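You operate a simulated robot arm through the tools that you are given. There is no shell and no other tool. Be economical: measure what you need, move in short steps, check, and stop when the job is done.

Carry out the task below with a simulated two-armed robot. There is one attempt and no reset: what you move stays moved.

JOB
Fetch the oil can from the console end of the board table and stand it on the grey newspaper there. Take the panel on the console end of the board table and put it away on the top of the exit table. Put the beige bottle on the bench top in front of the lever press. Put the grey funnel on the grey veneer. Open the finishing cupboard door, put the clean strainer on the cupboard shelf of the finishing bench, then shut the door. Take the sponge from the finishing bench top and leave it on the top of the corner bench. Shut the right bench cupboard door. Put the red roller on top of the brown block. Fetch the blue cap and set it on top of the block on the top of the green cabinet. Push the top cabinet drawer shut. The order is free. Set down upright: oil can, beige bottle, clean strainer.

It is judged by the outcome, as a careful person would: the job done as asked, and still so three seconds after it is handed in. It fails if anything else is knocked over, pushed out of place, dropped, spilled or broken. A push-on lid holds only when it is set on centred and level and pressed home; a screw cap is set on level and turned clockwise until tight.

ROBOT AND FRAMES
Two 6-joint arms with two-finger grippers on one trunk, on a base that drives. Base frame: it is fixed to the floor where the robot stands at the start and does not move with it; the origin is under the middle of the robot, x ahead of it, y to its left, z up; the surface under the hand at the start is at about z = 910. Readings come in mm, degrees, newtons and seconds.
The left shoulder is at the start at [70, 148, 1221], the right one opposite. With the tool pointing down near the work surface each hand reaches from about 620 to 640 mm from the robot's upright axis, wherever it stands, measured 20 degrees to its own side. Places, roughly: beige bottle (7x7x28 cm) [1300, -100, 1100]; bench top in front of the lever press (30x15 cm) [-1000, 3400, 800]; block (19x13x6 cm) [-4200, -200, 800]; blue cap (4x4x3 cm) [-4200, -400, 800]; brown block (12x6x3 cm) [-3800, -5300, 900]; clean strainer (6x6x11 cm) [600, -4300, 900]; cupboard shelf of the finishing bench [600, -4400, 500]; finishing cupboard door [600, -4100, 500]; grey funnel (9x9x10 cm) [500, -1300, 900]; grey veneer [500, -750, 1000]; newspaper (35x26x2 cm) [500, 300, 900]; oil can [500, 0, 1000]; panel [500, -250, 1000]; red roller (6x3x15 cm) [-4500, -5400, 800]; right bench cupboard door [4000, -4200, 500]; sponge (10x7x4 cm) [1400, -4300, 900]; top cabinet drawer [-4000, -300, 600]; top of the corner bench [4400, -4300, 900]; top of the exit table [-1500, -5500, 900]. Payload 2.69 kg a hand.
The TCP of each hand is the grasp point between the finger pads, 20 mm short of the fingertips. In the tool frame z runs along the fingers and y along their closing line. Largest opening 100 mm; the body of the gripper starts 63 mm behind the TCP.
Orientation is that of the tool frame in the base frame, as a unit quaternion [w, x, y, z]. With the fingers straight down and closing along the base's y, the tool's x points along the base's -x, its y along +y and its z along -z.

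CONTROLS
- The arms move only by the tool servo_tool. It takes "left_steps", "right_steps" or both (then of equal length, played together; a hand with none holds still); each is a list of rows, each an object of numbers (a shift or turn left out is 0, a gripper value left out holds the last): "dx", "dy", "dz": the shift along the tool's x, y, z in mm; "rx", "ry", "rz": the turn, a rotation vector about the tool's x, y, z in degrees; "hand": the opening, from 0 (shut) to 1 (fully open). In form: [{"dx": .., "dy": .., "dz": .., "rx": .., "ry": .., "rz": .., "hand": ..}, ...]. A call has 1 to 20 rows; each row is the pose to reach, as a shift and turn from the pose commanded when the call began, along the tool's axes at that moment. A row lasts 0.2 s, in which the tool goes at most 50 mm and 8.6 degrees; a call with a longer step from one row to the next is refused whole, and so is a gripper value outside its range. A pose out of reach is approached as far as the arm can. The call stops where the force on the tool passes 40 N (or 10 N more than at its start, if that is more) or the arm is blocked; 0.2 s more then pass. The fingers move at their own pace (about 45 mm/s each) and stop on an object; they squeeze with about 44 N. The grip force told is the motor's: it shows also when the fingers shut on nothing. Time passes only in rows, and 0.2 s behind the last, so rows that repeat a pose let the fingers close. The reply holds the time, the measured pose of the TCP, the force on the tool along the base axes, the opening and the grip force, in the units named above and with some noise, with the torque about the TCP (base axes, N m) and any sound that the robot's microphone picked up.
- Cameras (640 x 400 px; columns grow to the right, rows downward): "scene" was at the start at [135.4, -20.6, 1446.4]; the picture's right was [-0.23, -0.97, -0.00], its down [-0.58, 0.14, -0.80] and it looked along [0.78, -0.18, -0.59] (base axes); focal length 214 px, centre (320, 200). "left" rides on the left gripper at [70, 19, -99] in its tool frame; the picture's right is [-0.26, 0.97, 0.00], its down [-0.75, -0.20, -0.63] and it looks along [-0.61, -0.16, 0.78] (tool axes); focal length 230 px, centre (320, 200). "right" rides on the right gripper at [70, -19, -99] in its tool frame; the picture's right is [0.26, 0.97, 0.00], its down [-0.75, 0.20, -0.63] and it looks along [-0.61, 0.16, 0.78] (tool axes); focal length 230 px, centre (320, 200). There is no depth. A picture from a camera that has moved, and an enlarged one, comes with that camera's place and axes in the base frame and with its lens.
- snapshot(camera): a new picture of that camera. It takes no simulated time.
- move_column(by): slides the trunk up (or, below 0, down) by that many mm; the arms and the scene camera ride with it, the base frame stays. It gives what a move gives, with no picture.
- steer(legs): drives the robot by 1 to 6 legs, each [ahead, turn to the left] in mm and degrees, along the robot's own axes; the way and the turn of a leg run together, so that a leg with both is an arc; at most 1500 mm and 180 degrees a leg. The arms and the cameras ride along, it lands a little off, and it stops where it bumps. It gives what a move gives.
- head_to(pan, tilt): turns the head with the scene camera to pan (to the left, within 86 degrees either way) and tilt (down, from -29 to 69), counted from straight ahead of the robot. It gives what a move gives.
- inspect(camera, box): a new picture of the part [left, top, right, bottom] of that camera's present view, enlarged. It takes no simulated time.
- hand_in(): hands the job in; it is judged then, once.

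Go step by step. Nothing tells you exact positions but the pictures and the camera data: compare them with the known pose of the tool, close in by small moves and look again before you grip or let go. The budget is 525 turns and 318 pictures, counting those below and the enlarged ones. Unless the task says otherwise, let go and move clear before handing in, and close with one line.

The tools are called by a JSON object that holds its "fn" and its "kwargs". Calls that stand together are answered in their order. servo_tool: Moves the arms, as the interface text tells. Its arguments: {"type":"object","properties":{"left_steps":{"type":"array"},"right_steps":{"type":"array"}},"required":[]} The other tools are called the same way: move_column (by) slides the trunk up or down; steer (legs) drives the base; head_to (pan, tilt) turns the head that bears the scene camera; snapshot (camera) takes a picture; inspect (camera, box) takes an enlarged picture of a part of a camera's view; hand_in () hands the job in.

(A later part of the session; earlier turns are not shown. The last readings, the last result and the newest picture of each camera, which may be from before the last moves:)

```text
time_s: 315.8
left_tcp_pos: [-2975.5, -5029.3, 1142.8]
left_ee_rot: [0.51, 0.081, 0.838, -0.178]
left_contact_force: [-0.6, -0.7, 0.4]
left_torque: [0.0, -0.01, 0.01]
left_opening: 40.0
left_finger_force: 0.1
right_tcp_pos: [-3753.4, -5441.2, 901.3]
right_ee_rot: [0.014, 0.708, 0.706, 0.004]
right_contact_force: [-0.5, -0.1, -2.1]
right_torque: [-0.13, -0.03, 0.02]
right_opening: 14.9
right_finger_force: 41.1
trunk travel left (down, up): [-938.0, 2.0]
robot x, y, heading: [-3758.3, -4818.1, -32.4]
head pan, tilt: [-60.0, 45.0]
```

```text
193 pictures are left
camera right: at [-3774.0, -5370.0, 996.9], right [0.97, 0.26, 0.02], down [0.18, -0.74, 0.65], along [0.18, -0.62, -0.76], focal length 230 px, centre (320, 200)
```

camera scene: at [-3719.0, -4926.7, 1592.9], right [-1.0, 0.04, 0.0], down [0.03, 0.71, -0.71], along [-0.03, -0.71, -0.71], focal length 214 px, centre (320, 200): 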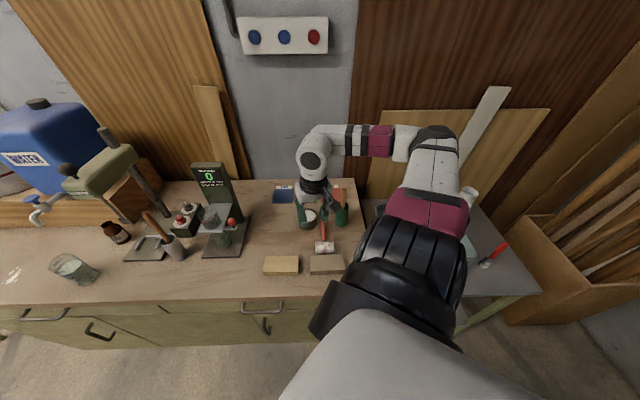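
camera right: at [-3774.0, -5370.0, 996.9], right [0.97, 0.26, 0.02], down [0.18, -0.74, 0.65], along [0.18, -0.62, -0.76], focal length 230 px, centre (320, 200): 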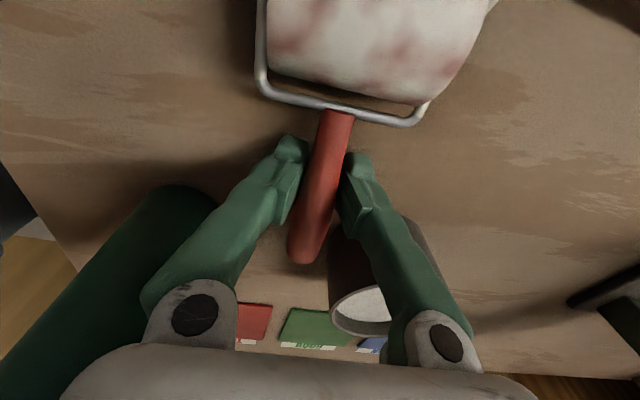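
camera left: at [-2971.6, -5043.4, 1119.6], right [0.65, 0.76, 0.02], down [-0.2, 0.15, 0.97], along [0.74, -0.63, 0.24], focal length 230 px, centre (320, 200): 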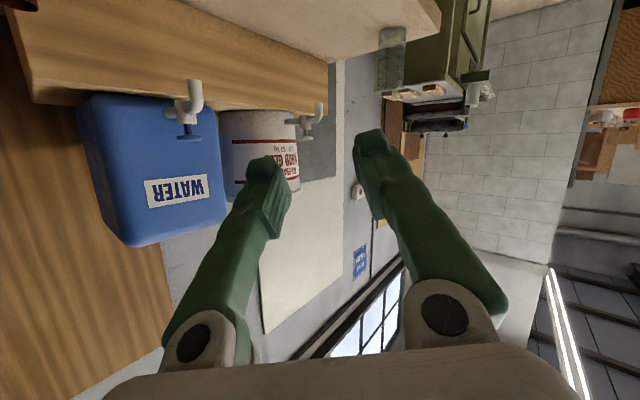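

Gripped. I'll lift 150 mm and verify that it's held.

{"fn": "servo_tool", "kwargs": {"right_steps": [{"dz": -20}, {"dz": -50}, {"dz": -90}, {"dz": -130}, {"dz": -150}, {"dz": -150}]}}

{"fn": "snapshot", "kwargs": {"camera": "right"}}

```text
time_s: 317.2
left_tcp_pos: [-2975.2, -5028.9, 1143.6]
left_ee_rot: [0.508, 0.081, 0.839, -0.179]
left_contact_force: [-0.5, -0.8, 0.4]
left_torque: [-0.01, 0.01, -0.06]
left_opening: 39.9
left_finger_force: 0.0
right_tcp_pos: [-3755.6, -5438.9, 1052.5]
right_ee_rot: [0.013, 0.707, 0.707, 0.003]
right_contact_force: [0.0, 0.5, -2.6]
right_torque: [-0.12, -0.05, -0.01]
right_opening: 14.5
right_finger_force: 40.1
trunk travel left (down, up): [-938.0, 2.0]
robot x, y, heading: [-3758.4, -4818.3, -32.7]
head pan, tilt: [-60.0, 45.0]
```

```text
192 pictures are left
camera right: at [-3775.9, -5367.8, 1148.0], right [0.97, 0.26, 0.02], down [0.18, -0.74, 0.64], along [0.18, -0.62, -0.76], focal length 230 px, centre (320, 200)
```

right: 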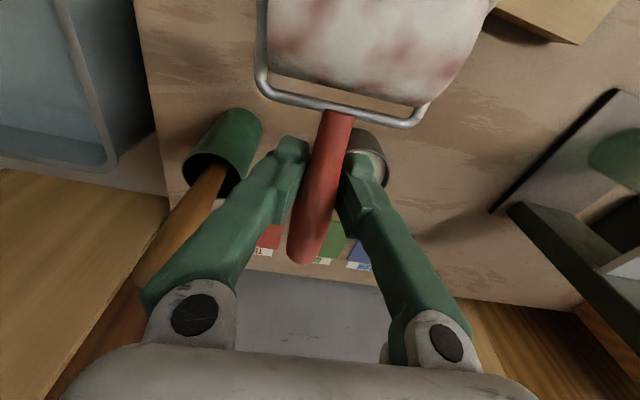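

It's held level. Now I'll pitch the hand up 90° so the roller stands upright, drum down.

{"fn": "servo_tool", "kwargs": {"right_steps": [{"ry": -8}, {"ry": -16}, {"ry": -24}, {"ry": -32}, {"ry": -40}, {"ry": -48}, {"ry": -56}, {"ry": -64}, {"ry": -72}, {"ry": -80}, {"ry": -88}, {"ry": -90}, {"ry": -90}]}}

{"fn": "snapshot", "kwargs": {"camera": "scene"}}

{"fn": "snapshot", "kwargs": {"camera": "right"}}

```text
time_s: 320.0
left_tcp_pos: [-2978.7, -5028.7, 1145.7]
left_ee_rot: [0.51, 0.081, 0.837, -0.178]
left_contact_force: [1.0, 0.5, 0.8]
left_torque: [-0.03, 0.01, -0.02]
left_opening: 40.1
left_finger_force: 0.1
right_tcp_pos: [-3836.0, -5458.2, 1262.6]
right_ee_rot: [0.491, 0.529, 0.476, -0.504]
right_contact_force: [-1.1, 0.3, -2.3]
right_torque: [0.01, -0.03, 0.03]
right_opening: 14.9
right_finger_force: 41.1
right hand out of reach, approached as far as the arm can: row 6, 7, 8, 9, 10, 11, 12, 13
trunk travel left (down, up): [-938.0, 2.0]
robot x, y, heading: [-3756.6, -4815.8, -32.6]
head pan, tilt: [-60.0, 45.0]
```

```text
191 pictures are left
camera scene: at [-3722.5, -4926.3, 1593.0], right [-1.0, 0.05, 0.0], down [0.03, 0.71, -0.71], along [-0.03, -0.71, -0.71], focal length 214 px, centre (320, 200)
```

scene: 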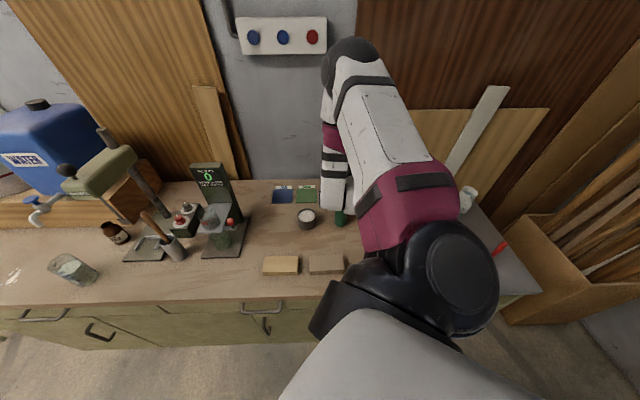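

```text
190 pictures are left
camera right: at [-3844.2, -5357.2, 1192.3], right [0.97, -0.06, -0.22], down [0.21, 0.61, 0.76], along [0.09, -0.79, 0.61], focal length 230 px, centre (320, 200)
```

right: 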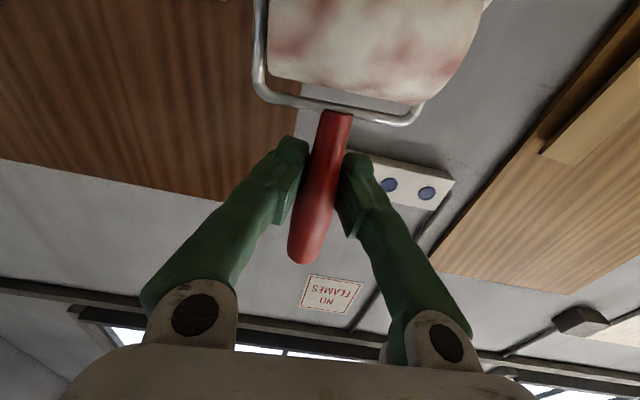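

The roller is now upright in the hand but high up. I'll shift the base by about [+75,+149] to bring it over the block, then lower the trunk.

{"fn": "steer", "kwargs": {"legs": [[0, 95.6], [167, 0], [0, -95.6]]}}

{"fn": "servo_tool", "kwargs": {"right_steps": [{"dx": 0}, {"dx": 0}]}}

{"fn": "snapshot", "kwargs": {"camera": "scene"}}

```text
time_s: 329.5
left_tcp_pos: [-2895.2, -4861.6, 1143.2]
left_ee_rot: [0.509, 0.074, 0.84, -0.175]
left_contact_force: [0.4, 0.6, 0.3]
left_torque: [0.02, 0.02, 0.02]
left_opening: 39.9
left_finger_force: 0.1
right_tcp_pos: [-3742.0, -5309.1, 1263.7]
right_ee_rot: [0.495, 0.522, 0.483, -0.498]
right_contact_force: [-0.3, -0.2, -1.0]
right_torque: [0.03, -0.03, 0.01]
right_opening: 15.0
right_finger_force: 40.9
trunk travel left (down, up): [-938.0, 2.0]
robot x, y, heading: [-3683.1, -4666.9, -31.3]
head pan, tilt: [-60.0, 45.0]
```

```text
time_s: 330.1
left_tcp_pos: [-2895.2, -4862.0, 1143.1]
left_ee_rot: [0.51, 0.072, 0.84, -0.172]
left_contact_force: [0.2, -0.3, 0.5]
left_torque: [-0.01, 0.02, 0.0]
left_opening: 40.2
left_finger_force: 0.1
right_tcp_pos: [-3742.3, -5309.7, 1263.6]
right_ee_rot: [0.495, 0.523, 0.483, -0.498]
right_contact_force: [0.3, 0.5, -2.5]
right_torque: [0.0, -0.04, 0.01]
right_opening: 14.8
right_finger_force: 40.9
trunk travel left (down, up): [-938.0, 2.0]
robot x, y, heading: [-3680.3, -4665.6, -31.1]
head pan, tilt: [-60.0, 45.0]
```

```text
189 pictures are left
camera scene: at [-3640.5, -4775.2, 1592.8], right [-1.0, 0.02, 0.0], down [0.02, 0.71, -0.71], along [-0.02, -0.71, -0.71], focal length 214 px, centre (320, 200)
```

scene: 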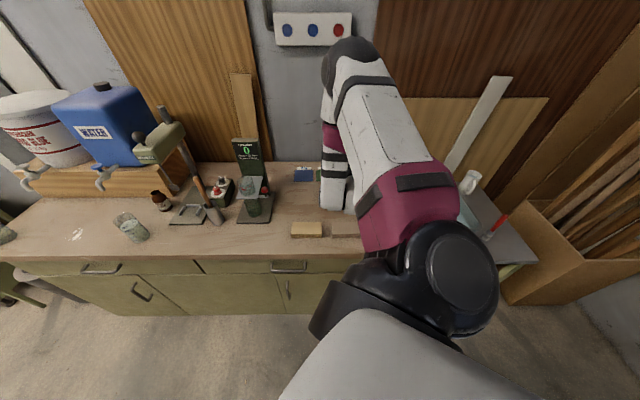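

I'll correct the small lean and offset, then lower the trunk most of the way.

{"fn": "servo_tool", "kwargs": {"right_steps": [{"dy": -9, "rz": 1.5}, {"dy": -17, "rz": 2.7}, {"dy": -17, "rz": 2.7}]}}

{"fn": "move_column", "kwargs": {"by": -200}}

{"fn": "snapshot", "kwargs": {"camera": "scene"}}

{"fn": "snapshot", "kwargs": {"camera": "left"}}

```text
time_s: 330.9
left_tcp_pos: [-2895.4, -4860.9, 1143.3]
left_ee_rot: [0.509, 0.072, 0.84, -0.173]
left_contact_force: [-0.7, -0.7, 0.6]
left_torque: [-0.01, 0.01, -0.01]
left_opening: 40.2
left_finger_force: 0.0
right_tcp_pos: [-3744.4, -5307.4, 1263.3]
right_ee_rot: [0.508, 0.534, 0.469, -0.486]
right_contact_force: [0.2, 0.0, -2.3]
right_torque: [-0.03, -0.03, -0.01]
right_opening: 14.4
right_finger_force: 41.0
right hand out of reach, approached as far as the arm can: row 1, 2, 3
trunk travel left (down, up): [-938.0, 2.0]
robot x, y, heading: [-3677.9, -4667.5, -31.4]
head pan, tilt: [-60.0, 45.0]
```

```text
time_s: 333.1
left_tcp_pos: [-2896.2, -4862.3, 942.3]
left_ee_rot: [0.511, 0.073, 0.839, -0.173]
left_contact_force: [-0.4, 0.9, 0.0]
left_torque: [0.02, 0.03, 0.01]
left_opening: 39.8
left_finger_force: 0.1
right_tcp_pos: [-3743.0, -5306.1, 1063.9]
right_ee_rot: [0.507, 0.534, 0.47, -0.487]
right_contact_force: [-0.3, 0.2, -2.8]
right_torque: [0.01, 0.01, 0.01]
right_opening: 14.4
right_finger_force: 41.0
trunk travel left (down, up): [-738.0, 202.0]
robot x, y, heading: [-3685.2, -4667.9, -31.5]
head pan, tilt: [-60.0, 45.0]
```

```text
188 pictures are left
camera scene: at [-3640.9, -4775.2, 1392.9], right [-1.0, 0.02, 0.0], down [0.02, 0.71, -0.71], along [-0.02, -0.71, -0.71], focal length 214 px, centre (320, 200)
```

scene: 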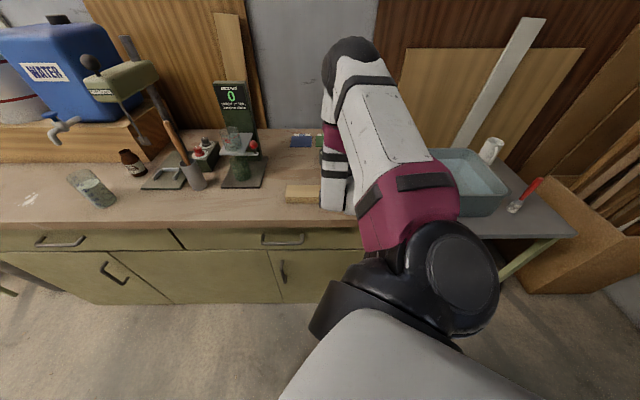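

```text
187 pictures are left
camera left: at [-3003.8, -4813.2, 919.8], right [0.41, 0.91, 0.02], down [-0.23, 0.08, 0.97], along [0.88, -0.4, 0.24], focal length 230 px, centre (320, 200)
```

left: 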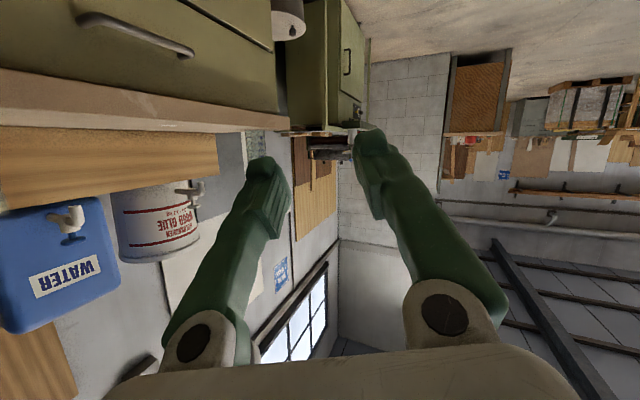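

The x offset is tolerable since the block is 120 mm wide, and y is right. I'll lower the trunk carefully, watching the force.

{"fn": "move_column", "kwargs": {"by": -50}}

{"fn": "move_column", "kwargs": {"by": -8}}

{"fn": "move_column", "kwargs": {"by": -5}}

{"fn": "snapshot", "kwargs": {"camera": "right"}}

```text
time_s: 334.0
left_tcp_pos: [-2895.0, -4862.0, 892.5]
left_ee_rot: [0.509, 0.073, 0.84, -0.175]
left_contact_force: [0.2, -0.1, 0.3]
left_torque: [0.02, -0.01, -0.02]
left_opening: 39.8
left_finger_force: 0.0
right_tcp_pos: [-3744.3, -5306.7, 1014.1]
right_ee_rot: [0.506, 0.534, 0.469, -0.488]
right_contact_force: [-0.3, -0.1, -1.5]
right_torque: [0.04, 0.01, 0.01]
right_opening: 14.2
right_finger_force: 40.9
trunk travel left (down, up): [-688.0, 252.0]
robot x, y, heading: [-3681.3, -4664.5, -31.4]
head pan, tilt: [-60.0, 45.0]
```

```text
time_s: 334.6
left_tcp_pos: [-2895.7, -4861.6, 885.8]
left_ee_rot: [0.509, 0.072, 0.84, -0.173]
left_contact_force: [-0.1, -0.5, 0.1]
left_torque: [-0.01, -0.01, -0.03]
left_opening: 39.9
left_finger_force: 0.0
right_tcp_pos: [-3743.7, -5307.0, 1004.5]
right_ee_rot: [0.506, 0.534, 0.47, -0.488]
right_contact_force: [-0.2, 0.4, -2.9]
right_torque: [0.03, -0.01, -0.01]
right_opening: 14.4
right_finger_force: 40.9
trunk travel left (down, up): [-680.0, 260.0]
robot x, y, heading: [-3682.6, -4669.2, -31.6]
head pan, tilt: [-60.0, 45.0]
```

```text
time_s: 335.1
left_tcp_pos: [-2894.1, -4859.5, 879.5]
left_ee_rot: [0.51, 0.072, 0.839, -0.174]
left_contact_force: [0.2, 0.0, -0.1]
left_torque: [0.02, 0.01, 0.03]
left_opening: 39.9
left_finger_force: 0.0
right_tcp_pos: [-3741.7, -5305.5, 1002.8]
right_ee_rot: [0.51, 0.531, 0.469, -0.488]
right_contact_force: [1.8, -4.0, 13.9]
right_torque: [-0.2, 0.27, 0.08]
right_opening: 14.3
right_finger_force: 41.0
trunk travel left (down, up): [-675.0, 265.0]
robot x, y, heading: [-3686.5, -4664.5, -31.4]
head pan, tilt: [-60.0, 45.0]
```

```text
186 pictures are left
camera right: at [-3749.8, -5205.9, 931.0], right [0.98, -0.04, -0.18], down [0.16, 0.62, 0.77], along [0.08, -0.78, 0.62], focal length 230 px, centre (320, 200)
```

right: 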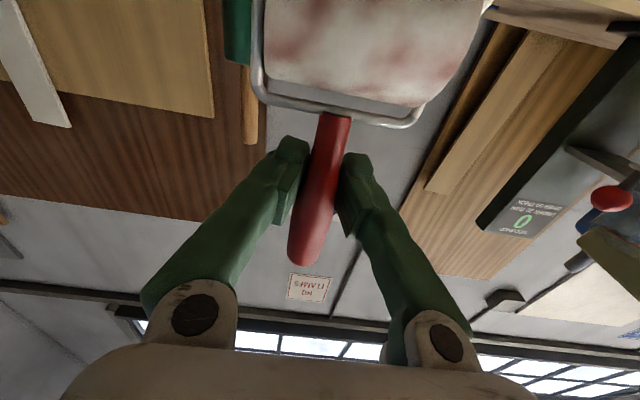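

There's contact at block height and the handle reads vertical. I'll ease 2 mm up and release very gently.

{"fn": "move_column", "kwargs": {"by": 2}}

{"fn": "servo_tool", "kwargs": {"right_steps": [{"hand": 0.18}, {"hand": 0.22}, {"hand": 0.28}, {"hand": 0.35}, {"hand": 0.4}]}}

{"fn": "snapshot", "kwargs": {"camera": "right"}}

```text
time_s: 335.6
left_tcp_pos: [-2894.6, -4859.0, 881.4]
left_ee_rot: [0.51, 0.072, 0.839, -0.174]
left_contact_force: [0.3, 0.6, -0.3]
left_torque: [-0.01, -0.03, -0.01]
left_opening: 40.1
left_finger_force: 0.0
right_tcp_pos: [-3741.5, -5305.5, 1003.1]
right_ee_rot: [0.507, 0.534, 0.47, -0.487]
right_contact_force: [3.0, -2.5, 7.5]
right_torque: [-0.04, 0.02, -0.01]
right_opening: 14.3
right_finger_force: 40.5
trunk travel left (down, up): [-677.0, 263.0]
robot x, y, heading: [-3679.2, -4667.0, -31.1]
head pan, tilt: [-60.0, 45.0]
```

```text
time_s: 336.8
left_tcp_pos: [-2894.8, -4861.9, 882.3]
left_ee_rot: [0.51, 0.073, 0.839, -0.175]
left_contact_force: [0.2, -0.2, 0.1]
left_torque: [-0.02, 0.02, 0.05]
left_opening: 40.2
left_finger_force: 0.1
right_tcp_pos: [-3743.1, -5307.5, 1002.0]
right_ee_rot: [0.507, 0.533, 0.47, -0.487]
right_contact_force: [-0.5, -0.1, -0.1]
right_torque: [0.0, -0.03, 0.0]
right_opening: 39.7
right_finger_force: 0.1
trunk travel left (down, up): [-677.0, 263.0]
robot x, y, heading: [-3683.1, -4666.4, -31.7]
head pan, tilt: [-60.0, 45.0]
```

```text
185 pictures are left
camera right: at [-3751.5, -5206.1, 931.2], right [0.98, -0.04, -0.18], down [0.16, 0.61, 0.77], along [0.08, -0.79, 0.61], focal length 230 px, centre (320, 200)
```

right: 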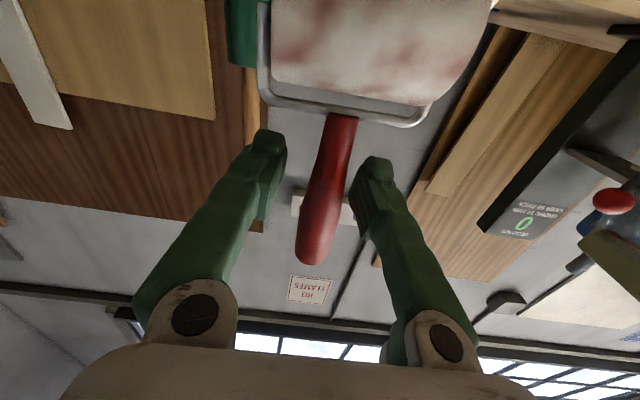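

The roller stands by itself. I'll open fully, then withdraw a little with the arm straight back.

{"fn": "servo_tool", "kwargs": {"right_steps": [{"hand": 0.6}, {"hand": 0.8}, {"hand": 1}, {"hand": 1}, {"hand": 1}]}}

{"fn": "servo_tool", "kwargs": {"right_steps": [{"dz": -10}, {"dz": -20}, {"dz": -20}]}}

{"fn": "snapshot", "kwargs": {"camera": "right"}}

```text
time_s: 338.0
left_tcp_pos: [-2895.3, -4860.5, 881.0]
left_ee_rot: [0.509, 0.072, 0.84, -0.174]
left_contact_force: [0.3, 1.1, 0.2]
left_torque: [-0.04, 0.0, 0.02]
left_opening: 40.1
left_finger_force: 0.0
right_tcp_pos: [-3744.6, -5306.7, 1002.1]
right_ee_rot: [0.506, 0.533, 0.47, -0.488]
right_contact_force: [0.5, 0.3, 0.2]
right_torque: [0.01, 0.01, 0.0]
right_opening: 100.0
right_finger_force: 0.0
trunk travel left (down, up): [-677.0, 263.0]
robot x, y, heading: [-3682.6, -4666.8, -31.5]
head pan, tilt: [-60.0, 45.0]
```

```text
time_s: 338.8
left_tcp_pos: [-2894.9, -4861.3, 882.1]
left_ee_rot: [0.509, 0.072, 0.84, -0.174]
left_contact_force: [1.0, -0.4, 1.0]
left_torque: [-0.04, -0.01, -0.02]
left_opening: 39.9
left_finger_force: 0.1
right_tcp_pos: [-3748.0, -5288.8, 1006.7]
right_ee_rot: [0.507, 0.534, 0.471, -0.486]
right_contact_force: [0.2, -0.1, 0.6]
right_torque: [0.03, -0.02, 0.01]
right_opening: 99.9
right_finger_force: 0.1
right hand out of reach, approached as far as the arm can: row 2, 3
trunk travel left (down, up): [-677.0, 263.0]
robot x, y, heading: [-3682.5, -4667.4, -31.4]
head pan, tilt: [-60.0, 45.0]
```

```text
184 pictures are left
camera right: at [-3755.9, -5187.5, 935.1], right [0.98, -0.04, -0.18], down [0.16, 0.61, 0.77], along [0.08, -0.79, 0.61], focal length 230 px, centre (320, 200)
```

right: 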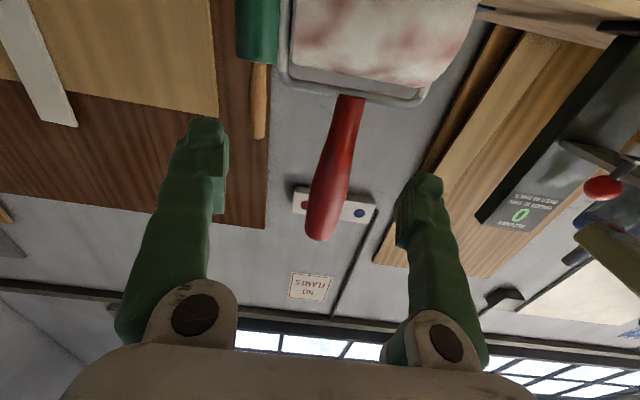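

It's clear enough. Raising the trunk straight up takes the fingers past the handle top without touching it.

{"fn": "move_column", "kwargs": {"by": 258}}

{"fn": "steer", "kwargs": {"legs": [[0, 20]]}}

{"fn": "head_to", "kwargs": {"pan": -80, "tilt": 45}}

{"fn": "snapshot", "kwargs": {"camera": "scene"}}

```text
time_s: 341.5
left_tcp_pos: [-2893.9, -4861.5, 1139.8]
left_ee_rot: [0.509, 0.072, 0.84, -0.173]
left_contact_force: [1.2, 0.0, 0.1]
left_torque: [-0.06, -0.01, 0.0]
left_opening: 39.9
left_finger_force: 0.1
right_tcp_pos: [-3748.2, -5287.3, 1264.5]
right_ee_rot: [0.507, 0.533, 0.472, -0.486]
right_contact_force: [0.6, 0.2, 0.3]
right_torque: [-0.01, -0.02, 0.03]
right_opening: 100.0
right_finger_force: 0.1
trunk travel left (down, up): [-935.0, 5.0]
robot x, y, heading: [-3680.7, -4667.1, -31.3]
head pan, tilt: [-60.0, 45.0]
```

```text
time_s: 343.0
left_tcp_pos: [-2877.1, -4578.7, 1139.7]
left_ee_rot: [0.533, -0.076, 0.839, -0.081]
left_contact_force: [0.0, 0.3, -0.6]
left_torque: [0.03, -0.03, 0.04]
left_opening: 39.8
left_finger_force: 0.1
right_tcp_pos: [-3528.6, -5275.0, 1263.1]
right_ee_rot: [0.585, 0.443, 0.558, -0.388]
right_contact_force: [-0.3, -0.6, -0.7]
right_torque: [-0.07, 0.02, -0.02]
right_opening: 100.2
right_finger_force: 0.0
trunk travel left (down, up): [-935.0, 5.0]
robot x, y, heading: [-3681.6, -4667.6, -11.3]
head pan, tilt: [-60.0, 45.0]
```

```text
time_s: 343.8
left_tcp_pos: [-2875.5, -4576.7, 1138.5]
left_ee_rot: [0.532, -0.077, 0.839, -0.081]
left_contact_force: [0.4, -0.4, -0.5]
left_torque: [-0.03, 0.0, 0.0]
left_opening: 40.0
left_finger_force: 0.1
right_tcp_pos: [-3527.7, -5271.9, 1264.5]
right_ee_rot: [0.585, 0.442, 0.558, -0.389]
right_contact_force: [0.1, 0.2, -0.3]
right_torque: [0.0, -0.01, 0.05]
right_opening: 100.0
right_finger_force: 0.1
trunk travel left (down, up): [-935.0, 5.0]
robot x, y, heading: [-3681.3, -4667.2, -11.3]
head pan, tilt: [-80.0, 45.0]
```

```text
183 pictures are left
camera scene: at [-3633.7, -4758.1, 1589.9], right [-1.0, 0.02, 0.0], down [0.01, 0.71, -0.71], along [-0.01, -0.71, -0.71], focal length 214 px, centre (320, 200)
```

scene: 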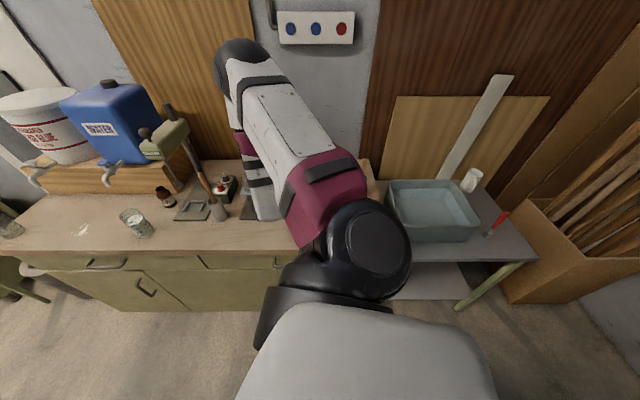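

{"fn": "steer", "kwargs": {"legs": [[0, 30]]}}

{"fn": "head_to", "kwargs": {"pan": -86, "tilt": 40}}

{"fn": "inspect", "kwargs": {"camera": "scene", "box": [300, 120, 560, 290]}}

```text
time_s: 345.7
left_tcp_pos: [-3027.2, -4190.1, 1139.4]
left_ee_rot: [0.534, -0.289, 0.792, 0.058]
left_contact_force: [0.0, -0.3, 0.6]
left_torque: [0.0, 0.0, 0.05]
left_opening: 40.0
left_finger_force: 0.0
right_tcp_pos: [-3248.1, -5117.1, 1262.8]
right_ee_rot: [0.665, 0.286, 0.652, -0.226]
right_contact_force: [-1.2, 0.2, -0.2]
right_torque: [-0.03, -0.02, -0.02]
right_opening: 99.9
right_finger_force: 0.0
trunk travel left (down, up): [-935.0, 5.0]
robot x, y, heading: [-3682.5, -4668.4, 18.4]
head pan, tilt: [-80.0, 45.0]
```

```text
time_s: 346.4
left_tcp_pos: [-3026.4, -4190.3, 1139.8]
left_ee_rot: [0.535, -0.29, 0.792, 0.058]
left_contact_force: [1.1, -0.4, 0.5]
left_torque: [0.0, 0.01, 0.02]
left_opening: 39.8
left_finger_force: 0.0
right_tcp_pos: [-3248.5, -5117.6, 1264.7]
right_ee_rot: [0.665, 0.285, 0.652, -0.225]
right_contact_force: [-0.3, 0.0, -0.1]
right_torque: [0.02, 0.0, 0.01]
right_opening: 100.1
right_finger_force: 0.0
trunk travel left (down, up): [-935.0, 5.0]
robot x, y, heading: [-3684.9, -4668.7, 18.6]
head pan, tilt: [-85.9, 40.0]
```

```text
2.35 times, centred on (430, 205) of scene
camera zoom: at [-3601.2, -4730.6, 1597.1], right [-0.92, -0.39, 0.0], down [-0.25, 0.59, -0.77], along [0.29, -0.71, -0.64], focal length 505 px, centre (61, 188)
```

zoom: 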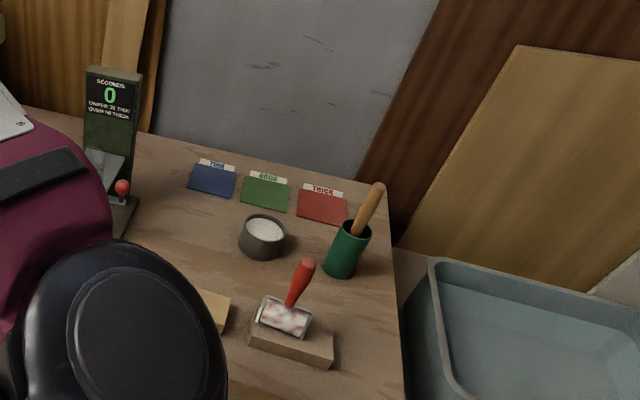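

The roller stands nicely on the brown block. Next is the green cabinet (cap and drawer) to the north, so I'll turn and look along the way.

{"fn": "steer", "kwargs": {"legs": [[0, 65]]}}

{"fn": "head_to", "kwargs": {"pan": 10, "tilt": 15}}

{"fn": "snapshot", "kwargs": {"camera": "scene"}}

```text
time_s: 349.4
left_tcp_pos: [-3780.8, -3863.1, 1139.3]
left_ee_rot: [-0.431, 0.651, -0.535, -0.321]
left_contact_force: [0.9, -0.4, 0.3]
left_torque: [-0.01, -0.02, -0.02]
left_opening: 40.0
left_finger_force: 0.1
right_tcp_pos: [-3077.1, -4505.6, 1263.9]
right_ee_rot: [0.688, -0.084, 0.707, 0.143]
right_contact_force: [0.1, -0.3, 0.2]
right_torque: [-0.03, -0.01, -0.01]
right_opening: 100.0
right_finger_force: 0.1
trunk travel left (down, up): [-935.0, 5.0]
robot x, y, heading: [-3683.5, -4667.0, 79.9]
head pan, tilt: [-85.9, 40.0]
```

```text
time_s: 351.2
left_tcp_pos: [-3782.1, -3862.3, 1140.5]
left_ee_rot: [-0.432, 0.651, -0.535, -0.321]
left_contact_force: [0.6, 0.2, 0.2]
left_torque: [-0.02, 0.0, -0.01]
left_opening: 39.9
left_finger_force: 0.0
right_tcp_pos: [-3078.8, -4506.1, 1264.1]
right_ee_rot: [0.688, -0.084, 0.707, 0.142]
right_contact_force: [-0.6, -0.2, 0.4]
right_torque: [0.0, 0.01, -0.01]
right_opening: 99.9
right_finger_force: 0.2
trunk travel left (down, up): [-935.0, 5.0]
robot x, y, heading: [-3678.8, -4668.7, 79.6]
head pan, tilt: [10.0, 15.0]
```

```text
181 pictures are left
camera scene: at [-3671.7, -4524.4, 1636.7], right [1.0, -0.01, 0.0], down [0.0, -0.26, -0.97], along [0.01, 0.97, -0.26], focal length 214 px, centre (320, 200)
```

scene: 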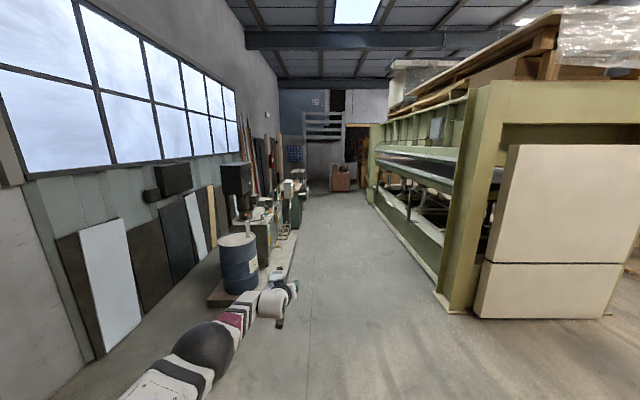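

The corridor is clear. I'll drive north along x≈-3400 to about y=-450, then face the cabinet (-x).

{"fn": "steer", "kwargs": {"legs": [[0, 6.5], [1500, 0], [1500, 0], [1150, 0]]}}

{"fn": "head_to", "kwargs": {"pan": 50, "tilt": 25}}

{"fn": "snapshot", "kwargs": {"camera": "scene"}}

```text
time_s: 371.3
left_tcp_pos: [-3415.7, 188.7, 1140.6]
left_ee_rot: [-0.423, 0.666, -0.517, -0.333]
left_contact_force: [0.2, 0.5, 0.2]
left_torque: [-0.01, 0.01, 0.02]
left_opening: 40.1
left_finger_force: 0.1
right_tcp_pos: [-2676.3, -411.8, 1264.4]
right_ee_rot: [0.683, -0.105, 0.704, 0.163]
right_contact_force: [0.0, -0.1, 0.4]
right_torque: [0.05, 0.0, 0.01]
right_opening: 99.5
right_finger_force: 0.0
trunk travel left (down, up): [-935.0, 5.0]
robot x, y, heading: [-3272.9, -606.3, 82.8]
head pan, tilt: [10.0, 15.0]
```

```text
time_s: 372.4
left_tcp_pos: [-3416.0, 191.8, 1138.3]
left_ee_rot: [-0.421, 0.667, -0.516, -0.334]
left_contact_force: [0.4, 0.9, -0.2]
left_torque: [0.01, 0.04, -0.03]
left_opening: 39.9
left_finger_force: 0.0
right_tcp_pos: [-2676.8, -410.8, 1263.9]
right_ee_rot: [0.683, -0.105, 0.704, 0.164]
right_contact_force: [0.0, -0.4, 0.0]
right_torque: [-0.02, 0.02, -0.01]
right_opening: 99.8
right_finger_force: 0.0
trunk travel left (down, up): [-935.0, 5.0]
robot x, y, heading: [-3267.3, -604.1, 82.8]
head pan, tilt: [50.0, 25.0]
```

```text
180 pictures are left
camera scene: at [-3325.9, -489.2, 1620.5], right [0.73, 0.68, 0.0], down [0.29, -0.31, -0.91], along [-0.62, 0.66, -0.42], focal length 214 px, centre (320, 200)
```

scene: 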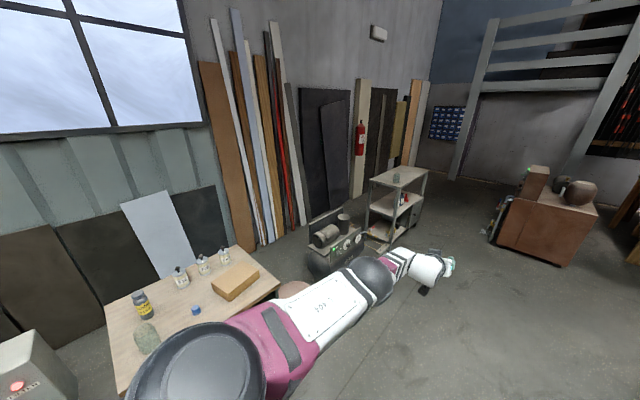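

I can see the cabinet top with the blue cap, the block and some bottles. I'll turn to face it.

{"fn": "steer", "kwargs": {"legs": [[0, 97]]}}

{"fn": "head_to", "kwargs": {"pan": -10, "tilt": 35}}

{"fn": "snapshot", "kwargs": {"camera": "scene"}}

```text
time_s: 376.8
left_tcp_pos: [-4051.4, -822.7, 1139.2]
left_ee_rot: [-0.039, 0.831, 0.142, -0.537]
left_contact_force: [-0.6, -0.2, 0.0]
left_torque: [-0.03, 0.01, -0.02]
left_opening: 40.0
left_finger_force: 0.1
right_tcp_pos: [-3515.8, -31.4, 1262.8]
right_ee_rot: [0.342, -0.59, 0.398, 0.614]
right_contact_force: [-0.3, -1.0, -0.7]
right_torque: [0.01, -0.01, -0.02]
right_opening: 100.0
right_finger_force: 0.1
trunk travel left (down, up): [-935.0, 5.0]
robot x, y, heading: [-3271.5, -608.2, 178.1]
head pan, tilt: [50.0, 25.0]
```

```text
time_s: 378.1
left_tcp_pos: [-4051.7, -821.8, 1139.6]
left_ee_rot: [-0.039, 0.831, 0.143, -0.536]
left_contact_force: [1.0, 0.0, -0.7]
left_torque: [0.0, 0.01, -0.03]
left_opening: 40.3
left_finger_force: 0.0
right_tcp_pos: [-3517.7, -32.4, 1264.9]
right_ee_rot: [0.341, -0.59, 0.397, 0.614]
right_contact_force: [-0.2, 0.2, -0.6]
right_torque: [0.01, 0.01, -0.01]
right_opening: 99.8
right_finger_force: 0.1
trunk travel left (down, up): [-935.0, 5.0]
robot x, y, heading: [-3274.2, -607.0, 177.8]
head pan, tilt: [-10.0, 35.0]
```

```text
179 pictures are left
camera scene: at [-3406.1, -586.4, 1604.7], right [0.21, 0.98, 0.0], down [0.56, -0.12, -0.82], along [-0.8, 0.17, -0.57], focal length 214 px, centre (320, 200)
```

scene: 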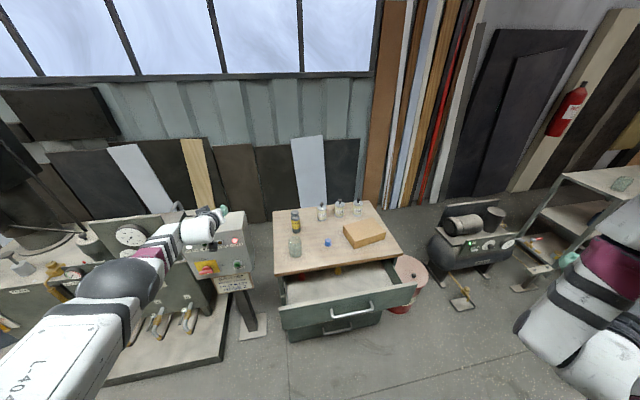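

The top drawer is open. I'll zoom in for geometry.

{"fn": "inspect", "kwargs": {"camera": "scene", "box": [250, 190, 430, 350]}}

```text
2.50 times, centred on (340, 270) of scene
camera zoom: at [-3406.1, -586.4, 1604.7], right [0.21, 0.98, 0.0], down [0.56, -0.12, -0.82], along [-0.8, 0.17, -0.57], focal length 536 px, centre (270, 25)
```

zoom: 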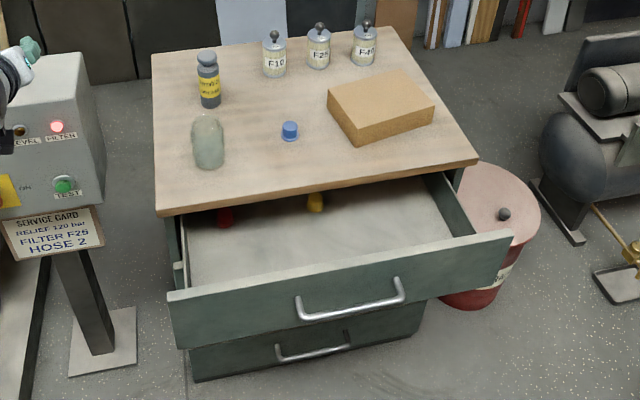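

The drawer front is at x≈-3866, z 634–770, centre y≈-355. I'll push it with the closed left fingertips just above the handle. Repositioning first.

{"fn": "steer", "kwargs": {"legs": [[0, -116], [532, 0], [0, 117.5]]}}

{"fn": "servo_tool", "kwargs": {"left_steps": [{"hand": 0}, {"hand": 0}, {"hand": 0}]}}

{"fn": "head_to", "kwargs": {"pan": 15, "tilt": 40}}

{"fn": "move_column", "kwargs": {"by": -383}}

{"fn": "snapshot", "kwargs": {"camera": "scene"}}

```text
time_s: 391.0
left_tcp_pos: [-3786.0, -349.9, 1139.9]
left_ee_rot: [-0.04, 0.832, 0.141, -0.535]
left_contact_force: [0.0, 0.9, -0.2]
left_torque: [0.01, 0.01, 0.0]
left_opening: 40.1
left_finger_force: 0.0
right_tcp_pos: [-3249.1, 436.0, 1263.9]
right_ee_rot: [0.343, -0.588, 0.401, 0.613]
right_contact_force: [-0.4, 0.0, 0.5]
right_torque: [0.01, 0.03, 0.01]
right_opening: 99.9
right_finger_force: 0.1
trunk travel left (down, up): [-935.0, 5.0]
robot x, y, heading: [-3001.4, -139.9, 177.7]
head pan, tilt: [-10.0, 35.0]
```

```text
time_s: 391.8
left_tcp_pos: [-3787.0, -350.5, 1139.3]
left_ee_rot: [-0.04, 0.831, 0.141, -0.536]
left_contact_force: [-0.5, 0.0, -0.5]
left_torque: [0.0, -0.02, -0.02]
left_opening: 0.0
left_finger_force: 23.8
right_tcp_pos: [-3248.5, 434.9, 1264.2]
right_ee_rot: [0.343, -0.589, 0.4, 0.613]
right_contact_force: [-0.1, 0.0, 0.4]
right_torque: [-0.03, 0.0, 0.02]
right_opening: 100.0
right_finger_force: 0.1
trunk travel left (down, up): [-935.0, 5.0]
robot x, y, heading: [-3003.0, -138.2, 177.6]
head pan, tilt: [-10.0, 35.0]
```

```text
time_s: 392.7
left_tcp_pos: [-3786.9, -351.9, 1139.7]
left_ee_rot: [-0.041, 0.832, 0.141, -0.536]
left_contact_force: [0.5, -0.2, -0.2]
left_torque: [0.0, 0.0, 0.0]
left_opening: 0.0
left_finger_force: 29.2
right_tcp_pos: [-3247.8, 435.4, 1265.0]
right_ee_rot: [0.343, -0.588, 0.401, 0.613]
right_contact_force: [0.4, 0.8, 0.3]
right_torque: [0.04, -0.02, -0.01]
right_opening: 100.0
right_finger_force: 0.1
trunk travel left (down, up): [-935.0, 5.0]
robot x, y, heading: [-3008.2, -142.4, 177.5]
head pan, tilt: [15.0, 40.0]
```

```text
time_s: 396.4
left_tcp_pos: [-3788.1, -350.5, 756.6]
left_ee_rot: [-0.04, 0.831, 0.141, -0.536]
left_contact_force: [-0.7, -0.6, 0.1]
left_torque: [-0.03, -0.02, 0.03]
left_opening: 0.0
left_finger_force: 29.4
right_tcp_pos: [-3247.3, 435.7, 881.2]
right_ee_rot: [0.343, -0.589, 0.399, 0.613]
right_contact_force: [0.4, 0.1, 0.7]
right_torque: [-0.03, 0.0, 0.02]
right_opening: 100.0
right_finger_force: 0.1
trunk travel left (down, up): [-552.0, 388.0]
robot x, y, heading: [-3004.3, -139.1, 177.8]
head pan, tilt: [15.0, 40.0]
```

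```text
177 pictures are left
camera scene: at [-3137.2, -156.9, 1214.2], right [-0.22, 0.98, 0.0], down [0.63, 0.14, -0.77], along [-0.75, -0.17, -0.64], focal length 214 px, centre (320, 200)
```

scene: 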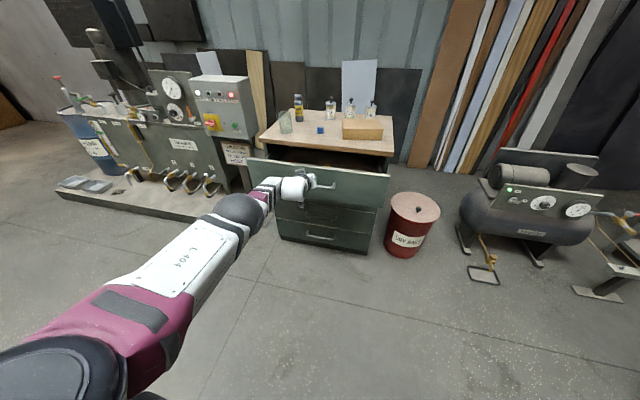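

{"fn": "inspect", "kwargs": {"camera": "scene", "box": [230, 90, 410, 260]}}

{"fn": "snapshot", "kwargs": {"camera": "left"}}

```text
2.35 times, centred on (320, 175) of scene
camera zoom: at [-3137.2, -156.9, 1214.2], right [-0.22, 0.98, 0.0], down [0.63, 0.14, -0.77], along [-0.75, -0.17, -0.64], focal length 505 px, centre (320, 259)
```

zoom: 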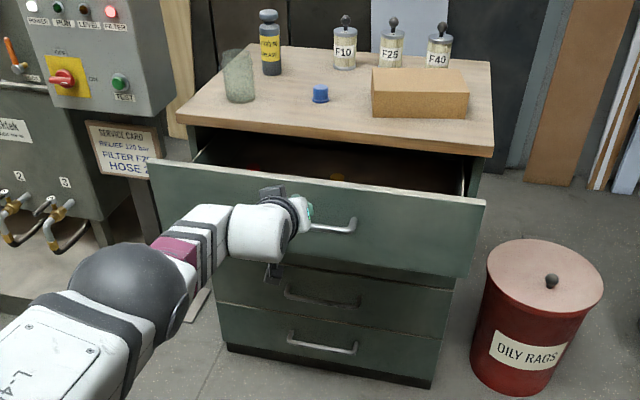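

```text
175 pictures are left
camera left: at [-3666.0, -342.5, 733.1], right [0.08, -1.0, 0.02], down [0.24, 0.04, 0.97], along [-0.97, -0.08, 0.24], focal length 230 px, centre (320, 200)
```

left: 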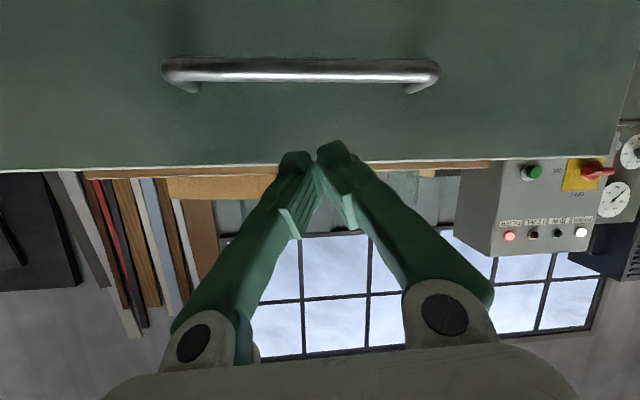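

The fingertip is near the drawer's top edge (z≈751), so I'll lower 28 mm, then drive forward to push it.

{"fn": "move_column", "kwargs": {"by": -28}}

{"fn": "steer", "kwargs": {"legs": [[90, 0]]}}

{"fn": "snapshot", "kwargs": {"camera": "left"}}

```text
time_s: 397.1
left_tcp_pos: [-3786.5, -350.1, 727.8]
left_ee_rot: [-0.042, 0.832, 0.14, -0.536]
left_contact_force: [0.1, 0.8, 0.9]
left_torque: [0.0, 0.01, -0.03]
left_opening: 0.0
left_finger_force: 29.4
right_tcp_pos: [-3248.1, 434.9, 852.9]
right_ee_rot: [0.343, -0.589, 0.399, 0.613]
right_contact_force: [-0.1, -0.2, -0.2]
right_torque: [0.0, 0.0, 0.01]
right_opening: 100.2
right_finger_force: 0.0
trunk travel left (down, up): [-524.0, 416.0]
robot x, y, heading: [-3003.6, -138.6, 177.7]
head pan, tilt: [15.0, 40.0]
```

```text
time_s: 398.2
left_tcp_pos: [-3879.0, -346.6, 726.7]
left_ee_rot: [-0.041, 0.831, 0.141, -0.536]
left_contact_force: [0.7, 0.1, -0.8]
left_torque: [0.01, 0.04, 0.02]
left_opening: 0.0
left_finger_force: 29.1
right_tcp_pos: [-3339.6, 439.4, 853.0]
right_ee_rot: [0.344, -0.589, 0.4, 0.613]
right_contact_force: [-0.3, 0.2, -0.5]
right_torque: [-0.01, 0.03, 0.01]
right_opening: 99.8
right_finger_force: 0.1
trunk travel left (down, up): [-524.0, 416.0]
robot x, y, heading: [-3093.1, -134.2, 177.6]
head pan, tilt: [15.0, 40.0]
```

```text
174 pictures are left
camera left: at [-3757.3, -338.3, 705.3], right [0.08, -1.0, 0.02], down [0.24, 0.04, 0.97], along [-0.97, -0.08, 0.24], focal length 230 px, centre (320, 200)
```

left: 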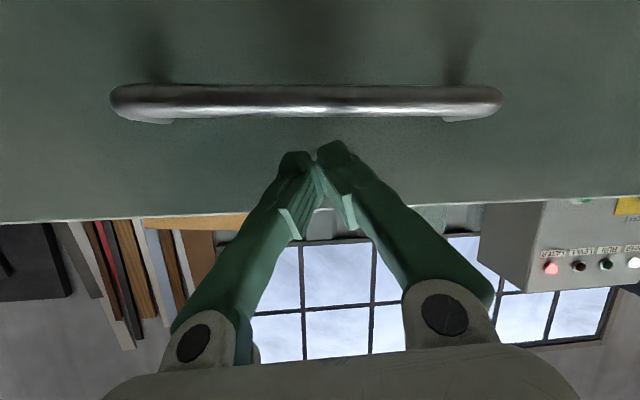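

Not yet touching, but well aligned between handle and edge. Continuing.

{"fn": "steer", "kwargs": {"legs": [[80, 0]]}}

{"fn": "snapshot", "kwargs": {"camera": "scene"}}

```text
time_s: 399.3
left_tcp_pos: [-3956.4, -342.7, 732.5]
left_ee_rot: [-0.041, 0.83, 0.14, -0.539]
left_contact_force: [-0.6, 0.6, 0.5]
left_torque: [-0.01, -0.05, -0.03]
left_opening: 0.0
left_finger_force: 29.1
right_tcp_pos: [-3413.6, 442.9, 853.9]
right_ee_rot: [0.343, -0.587, 0.402, 0.614]
right_contact_force: [1.5, -0.6, 0.5]
right_torque: [0.02, 0.01, 0.04]
right_opening: 99.9
right_finger_force: 0.2
trunk travel left (down, up): [-524.0, 416.0]
robot x, y, heading: [-3178.6, -135.9, 177.6]
head pan, tilt: [15.0, 40.0]
```

```text
173 pictures are left
camera scene: at [-3302.1, -149.5, 1187.0], right [-0.22, 0.98, 0.0], down [0.62, 0.14, -0.77], along [-0.75, -0.17, -0.64], focal length 214 px, centre (320, 200)
```

scene: 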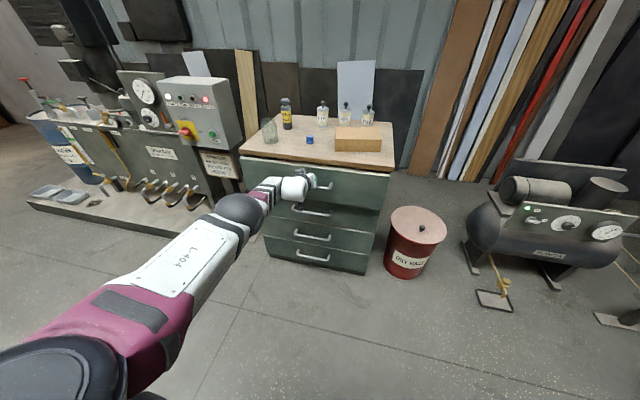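

The drawer has gone most of the way. I'll push further.

{"fn": "steer", "kwargs": {"legs": [[35, 0]]}}

{"fn": "inspect", "kwargs": {"camera": "scene", "box": [220, 90, 410, 280]}}

```text
time_s: 400.1
left_tcp_pos: [-3993.6, -340.4, 729.3]
left_ee_rot: [-0.042, 0.831, 0.139, -0.537]
left_contact_force: [-0.8, 0.2, 1.0]
left_torque: [-0.01, 0.01, -0.04]
left_opening: 0.0
left_finger_force: 29.4
right_tcp_pos: [-3451.7, 445.1, 852.7]
right_ee_rot: [0.344, -0.588, 0.402, 0.612]
right_contact_force: [-0.8, -0.6, 0.8]
right_torque: [0.02, 0.0, 0.02]
right_opening: 99.9
right_finger_force: 0.0
trunk travel left (down, up): [-524.0, 416.0]
robot x, y, heading: [-3214.7, -131.5, 177.6]
head pan, tilt: [15.0, 40.0]
```

```text
2.11 times, centred on (315, 185) of scene
camera zoom: at [-3342.6, -147.8, 1186.3], right [-0.22, 0.98, 0.0], down [0.63, 0.14, -0.77], along [-0.75, -0.17, -0.64], focal length 452 px, centre (330, 232)
```

zoom: 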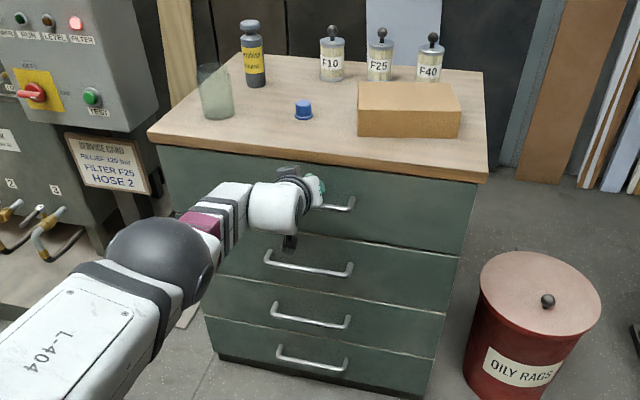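

{"fn": "steer", "kwargs": {"legs": [[20, 0]]}}

{"fn": "steer", "kwargs": {"legs": [[15, 0]]}}

{"fn": "inspect", "kwargs": {"camera": "scene", "box": [220, 90, 410, 280]}}

```text
time_s: 400.9
left_tcp_pos: [-4011.2, -339.3, 728.5]
left_ee_rot: [-0.041, 0.831, 0.14, -0.536]
left_contact_force: [8.1, -0.9, -0.7]
left_torque: [0.11, 0.01, -0.05]
left_opening: 0.2
left_finger_force: 29.4
right_tcp_pos: [-3470.7, 445.5, 852.9]
right_ee_rot: [0.344, -0.588, 0.402, 0.612]
right_contact_force: [-0.2, 0.4, -0.1]
right_torque: [0.01, 0.02, -0.01]
right_opening: 99.7
right_finger_force: 0.1
trunk travel left (down, up): [-524.0, 416.0]
robot x, y, heading: [-3227.6, -130.0, 177.7]
head pan, tilt: [15.0, 40.0]
```

```text
time_s: 401.7
left_tcp_pos: [-4012.0, -339.4, 727.3]
left_ee_rot: [-0.04, 0.834, 0.141, -0.532]
left_contact_force: [22.5, 0.4, 8.2]
left_torque: [0.07, 0.24, -0.1]
left_opening: 0.0
left_finger_force: 29.4
right_tcp_pos: [-3476.8, 445.0, 854.6]
right_ee_rot: [0.341, -0.587, 0.402, 0.614]
right_contact_force: [0.5, 0.8, -0.6]
right_torque: [-0.01, 0.01, 0.0]
right_opening: 99.9
right_finger_force: 0.0
trunk travel left (down, up): [-524.0, 416.0]
robot x, y, heading: [-3236.8, -131.9, 177.9]
head pan, tilt: [15.0, 40.0]
stopped in leg 1: the force on the tool passed its limit at 51 N (the readings are from after the stop); the commanded pose is now the measured one
```

```text
2.11 times, centred on (315, 185) of scene
camera zoom: at [-3363.5, -146.8, 1187.0], right [-0.22, 0.97, 0.0], down [0.62, 0.14, -0.77], along [-0.75, -0.17, -0.64], focal length 452 px, centre (330, 232)
```

zoom: 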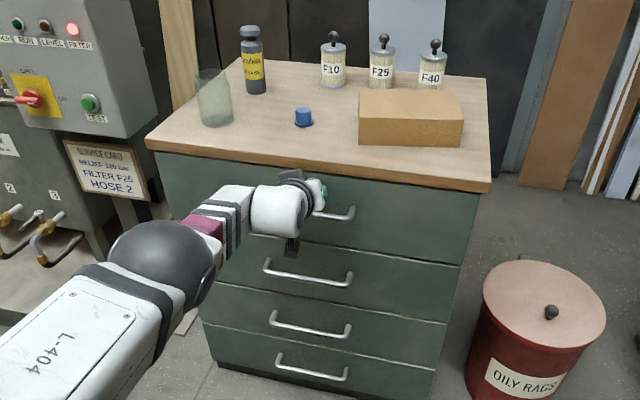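

The drawer is shut, up against its stop. I'll back off and prepare the left hand for the cap, which is at about [-4164,-383], z≈776–806.

{"fn": "steer", "kwargs": {"legs": [[-130, 0]]}}

{"fn": "move_column", "kwargs": {"by": 160}}

{"fn": "servo_tool", "kwargs": {"left_steps": [{"ry": 8, "hand": 0.7}, {"ry": 16}, {"ry": 25}, {"ry": 25, "dz": -30}, {"ry": 25, "dz": -60}, {"ry": 25, "dz": -90}, {"ry": 25, "dz": -120}, {"ry": 25, "dz": -120}]}}

{"fn": "snapshot", "kwargs": {"camera": "scene"}}

```text
time_s: 403.0
left_tcp_pos: [-3889.7, -345.0, 723.1]
left_ee_rot: [-0.04, 0.835, 0.139, -0.531]
left_contact_force: [0.0, -0.7, 0.5]
left_torque: [0.03, 0.02, -0.01]
left_opening: 0.2
left_finger_force: 29.6
right_tcp_pos: [-3352.2, 439.1, 852.3]
right_ee_rot: [0.343, -0.589, 0.4, 0.613]
right_contact_force: [0.3, 0.6, 0.2]
right_torque: [0.0, 0.03, -0.01]
right_opening: 99.6
right_finger_force: 0.0
trunk travel left (down, up): [-524.0, 416.0]
robot x, y, heading: [-3110.4, -139.6, 177.7]
head pan, tilt: [15.0, 40.0]
```

```text
time_s: 404.8
left_tcp_pos: [-3888.3, -345.3, 882.2]
left_ee_rot: [-0.039, 0.835, 0.14, -0.531]
left_contact_force: [-0.1, -0.6, -0.1]
left_torque: [0.01, 0.01, 0.04]
left_opening: 0.0
left_finger_force: 29.5
right_tcp_pos: [-3353.3, 439.3, 1013.4]
right_ee_rot: [0.342, -0.589, 0.4, 0.613]
right_contact_force: [0.0, 0.5, 0.6]
right_torque: [-0.02, 0.0, -0.03]
right_opening: 100.0
right_finger_force: 0.0
trunk travel left (down, up): [-684.0, 256.0]
robot x, y, heading: [-3109.6, -135.3, 177.6]
head pan, tilt: [15.0, 40.0]
```

```text
refused: row 3 steps farther than a row can; nothing moved
```

```text
170 pictures are left
camera scene: at [-3243.2, -152.4, 1346.1], right [-0.22, 0.98, 0.0], down [0.63, 0.14, -0.77], along [-0.75, -0.17, -0.64], focal length 214 px, centre (320, 200)
```

scene: 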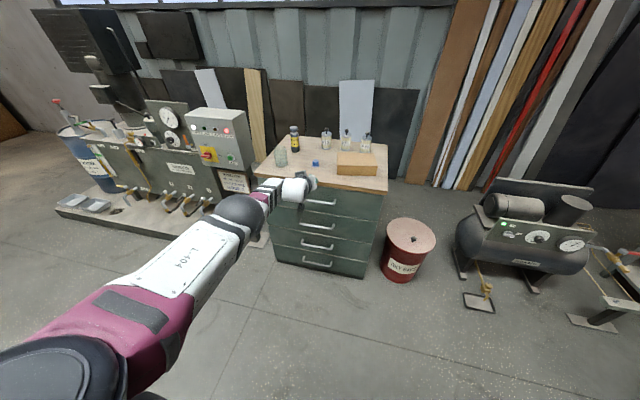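

{"fn": "servo_tool", "kwargs": {"left_steps": [{"ry": 8, "hand": 0.7}, {"ry": 16}, {"ry": 24}, {"ry": 24, "dz": -30}, {"ry": 24, "dz": -60}, {"ry": 24, "dz": -90}, {"ry": 24, "dz": -120}, {"ry": 24, "dz": -120}]}}

{"fn": "inspect", "kwargs": {"camera": "scene", "box": [240, 110, 400, 210]}}

```text
time_s: 406.6
left_tcp_pos: [-3781.6, -333.6, 934.8]
left_ee_rot: [-0.069, 0.927, 0.129, -0.345]
left_contact_force: [0.9, 0.2, 0.6]
left_torque: [0.01, 0.01, 0.0]
left_opening: 70.2
left_finger_force: 0.0
left hand out of reach, approached as far as the arm can: row 1, 2, 3, 4
right_tcp_pos: [-3354.6, 439.8, 1013.4]
right_ee_rot: [0.342, -0.59, 0.399, 0.613]
right_contact_force: [0.7, 0.0, 0.6]
right_torque: [0.01, 0.02, 0.01]
right_opening: 100.2
right_finger_force: 0.0
trunk travel left (down, up): [-684.0, 256.0]
robot x, y, heading: [-3108.3, -137.2, 177.8]
head pan, tilt: [15.0, 40.0]
```

```text
4.00 times, centred on (320, 160) of scene
camera zoom: at [-3243.5, -152.2, 1346.1], right [-0.22, 0.98, 0.0], down [0.63, 0.14, -0.77], along [-0.75, -0.17, -0.64], focal length 858 px, centre (320, 360)
```

zoom: 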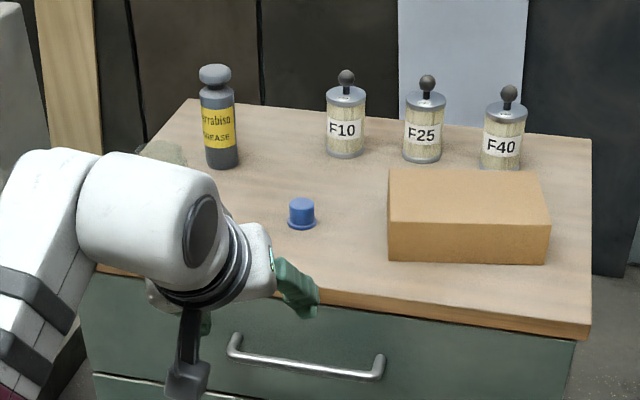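

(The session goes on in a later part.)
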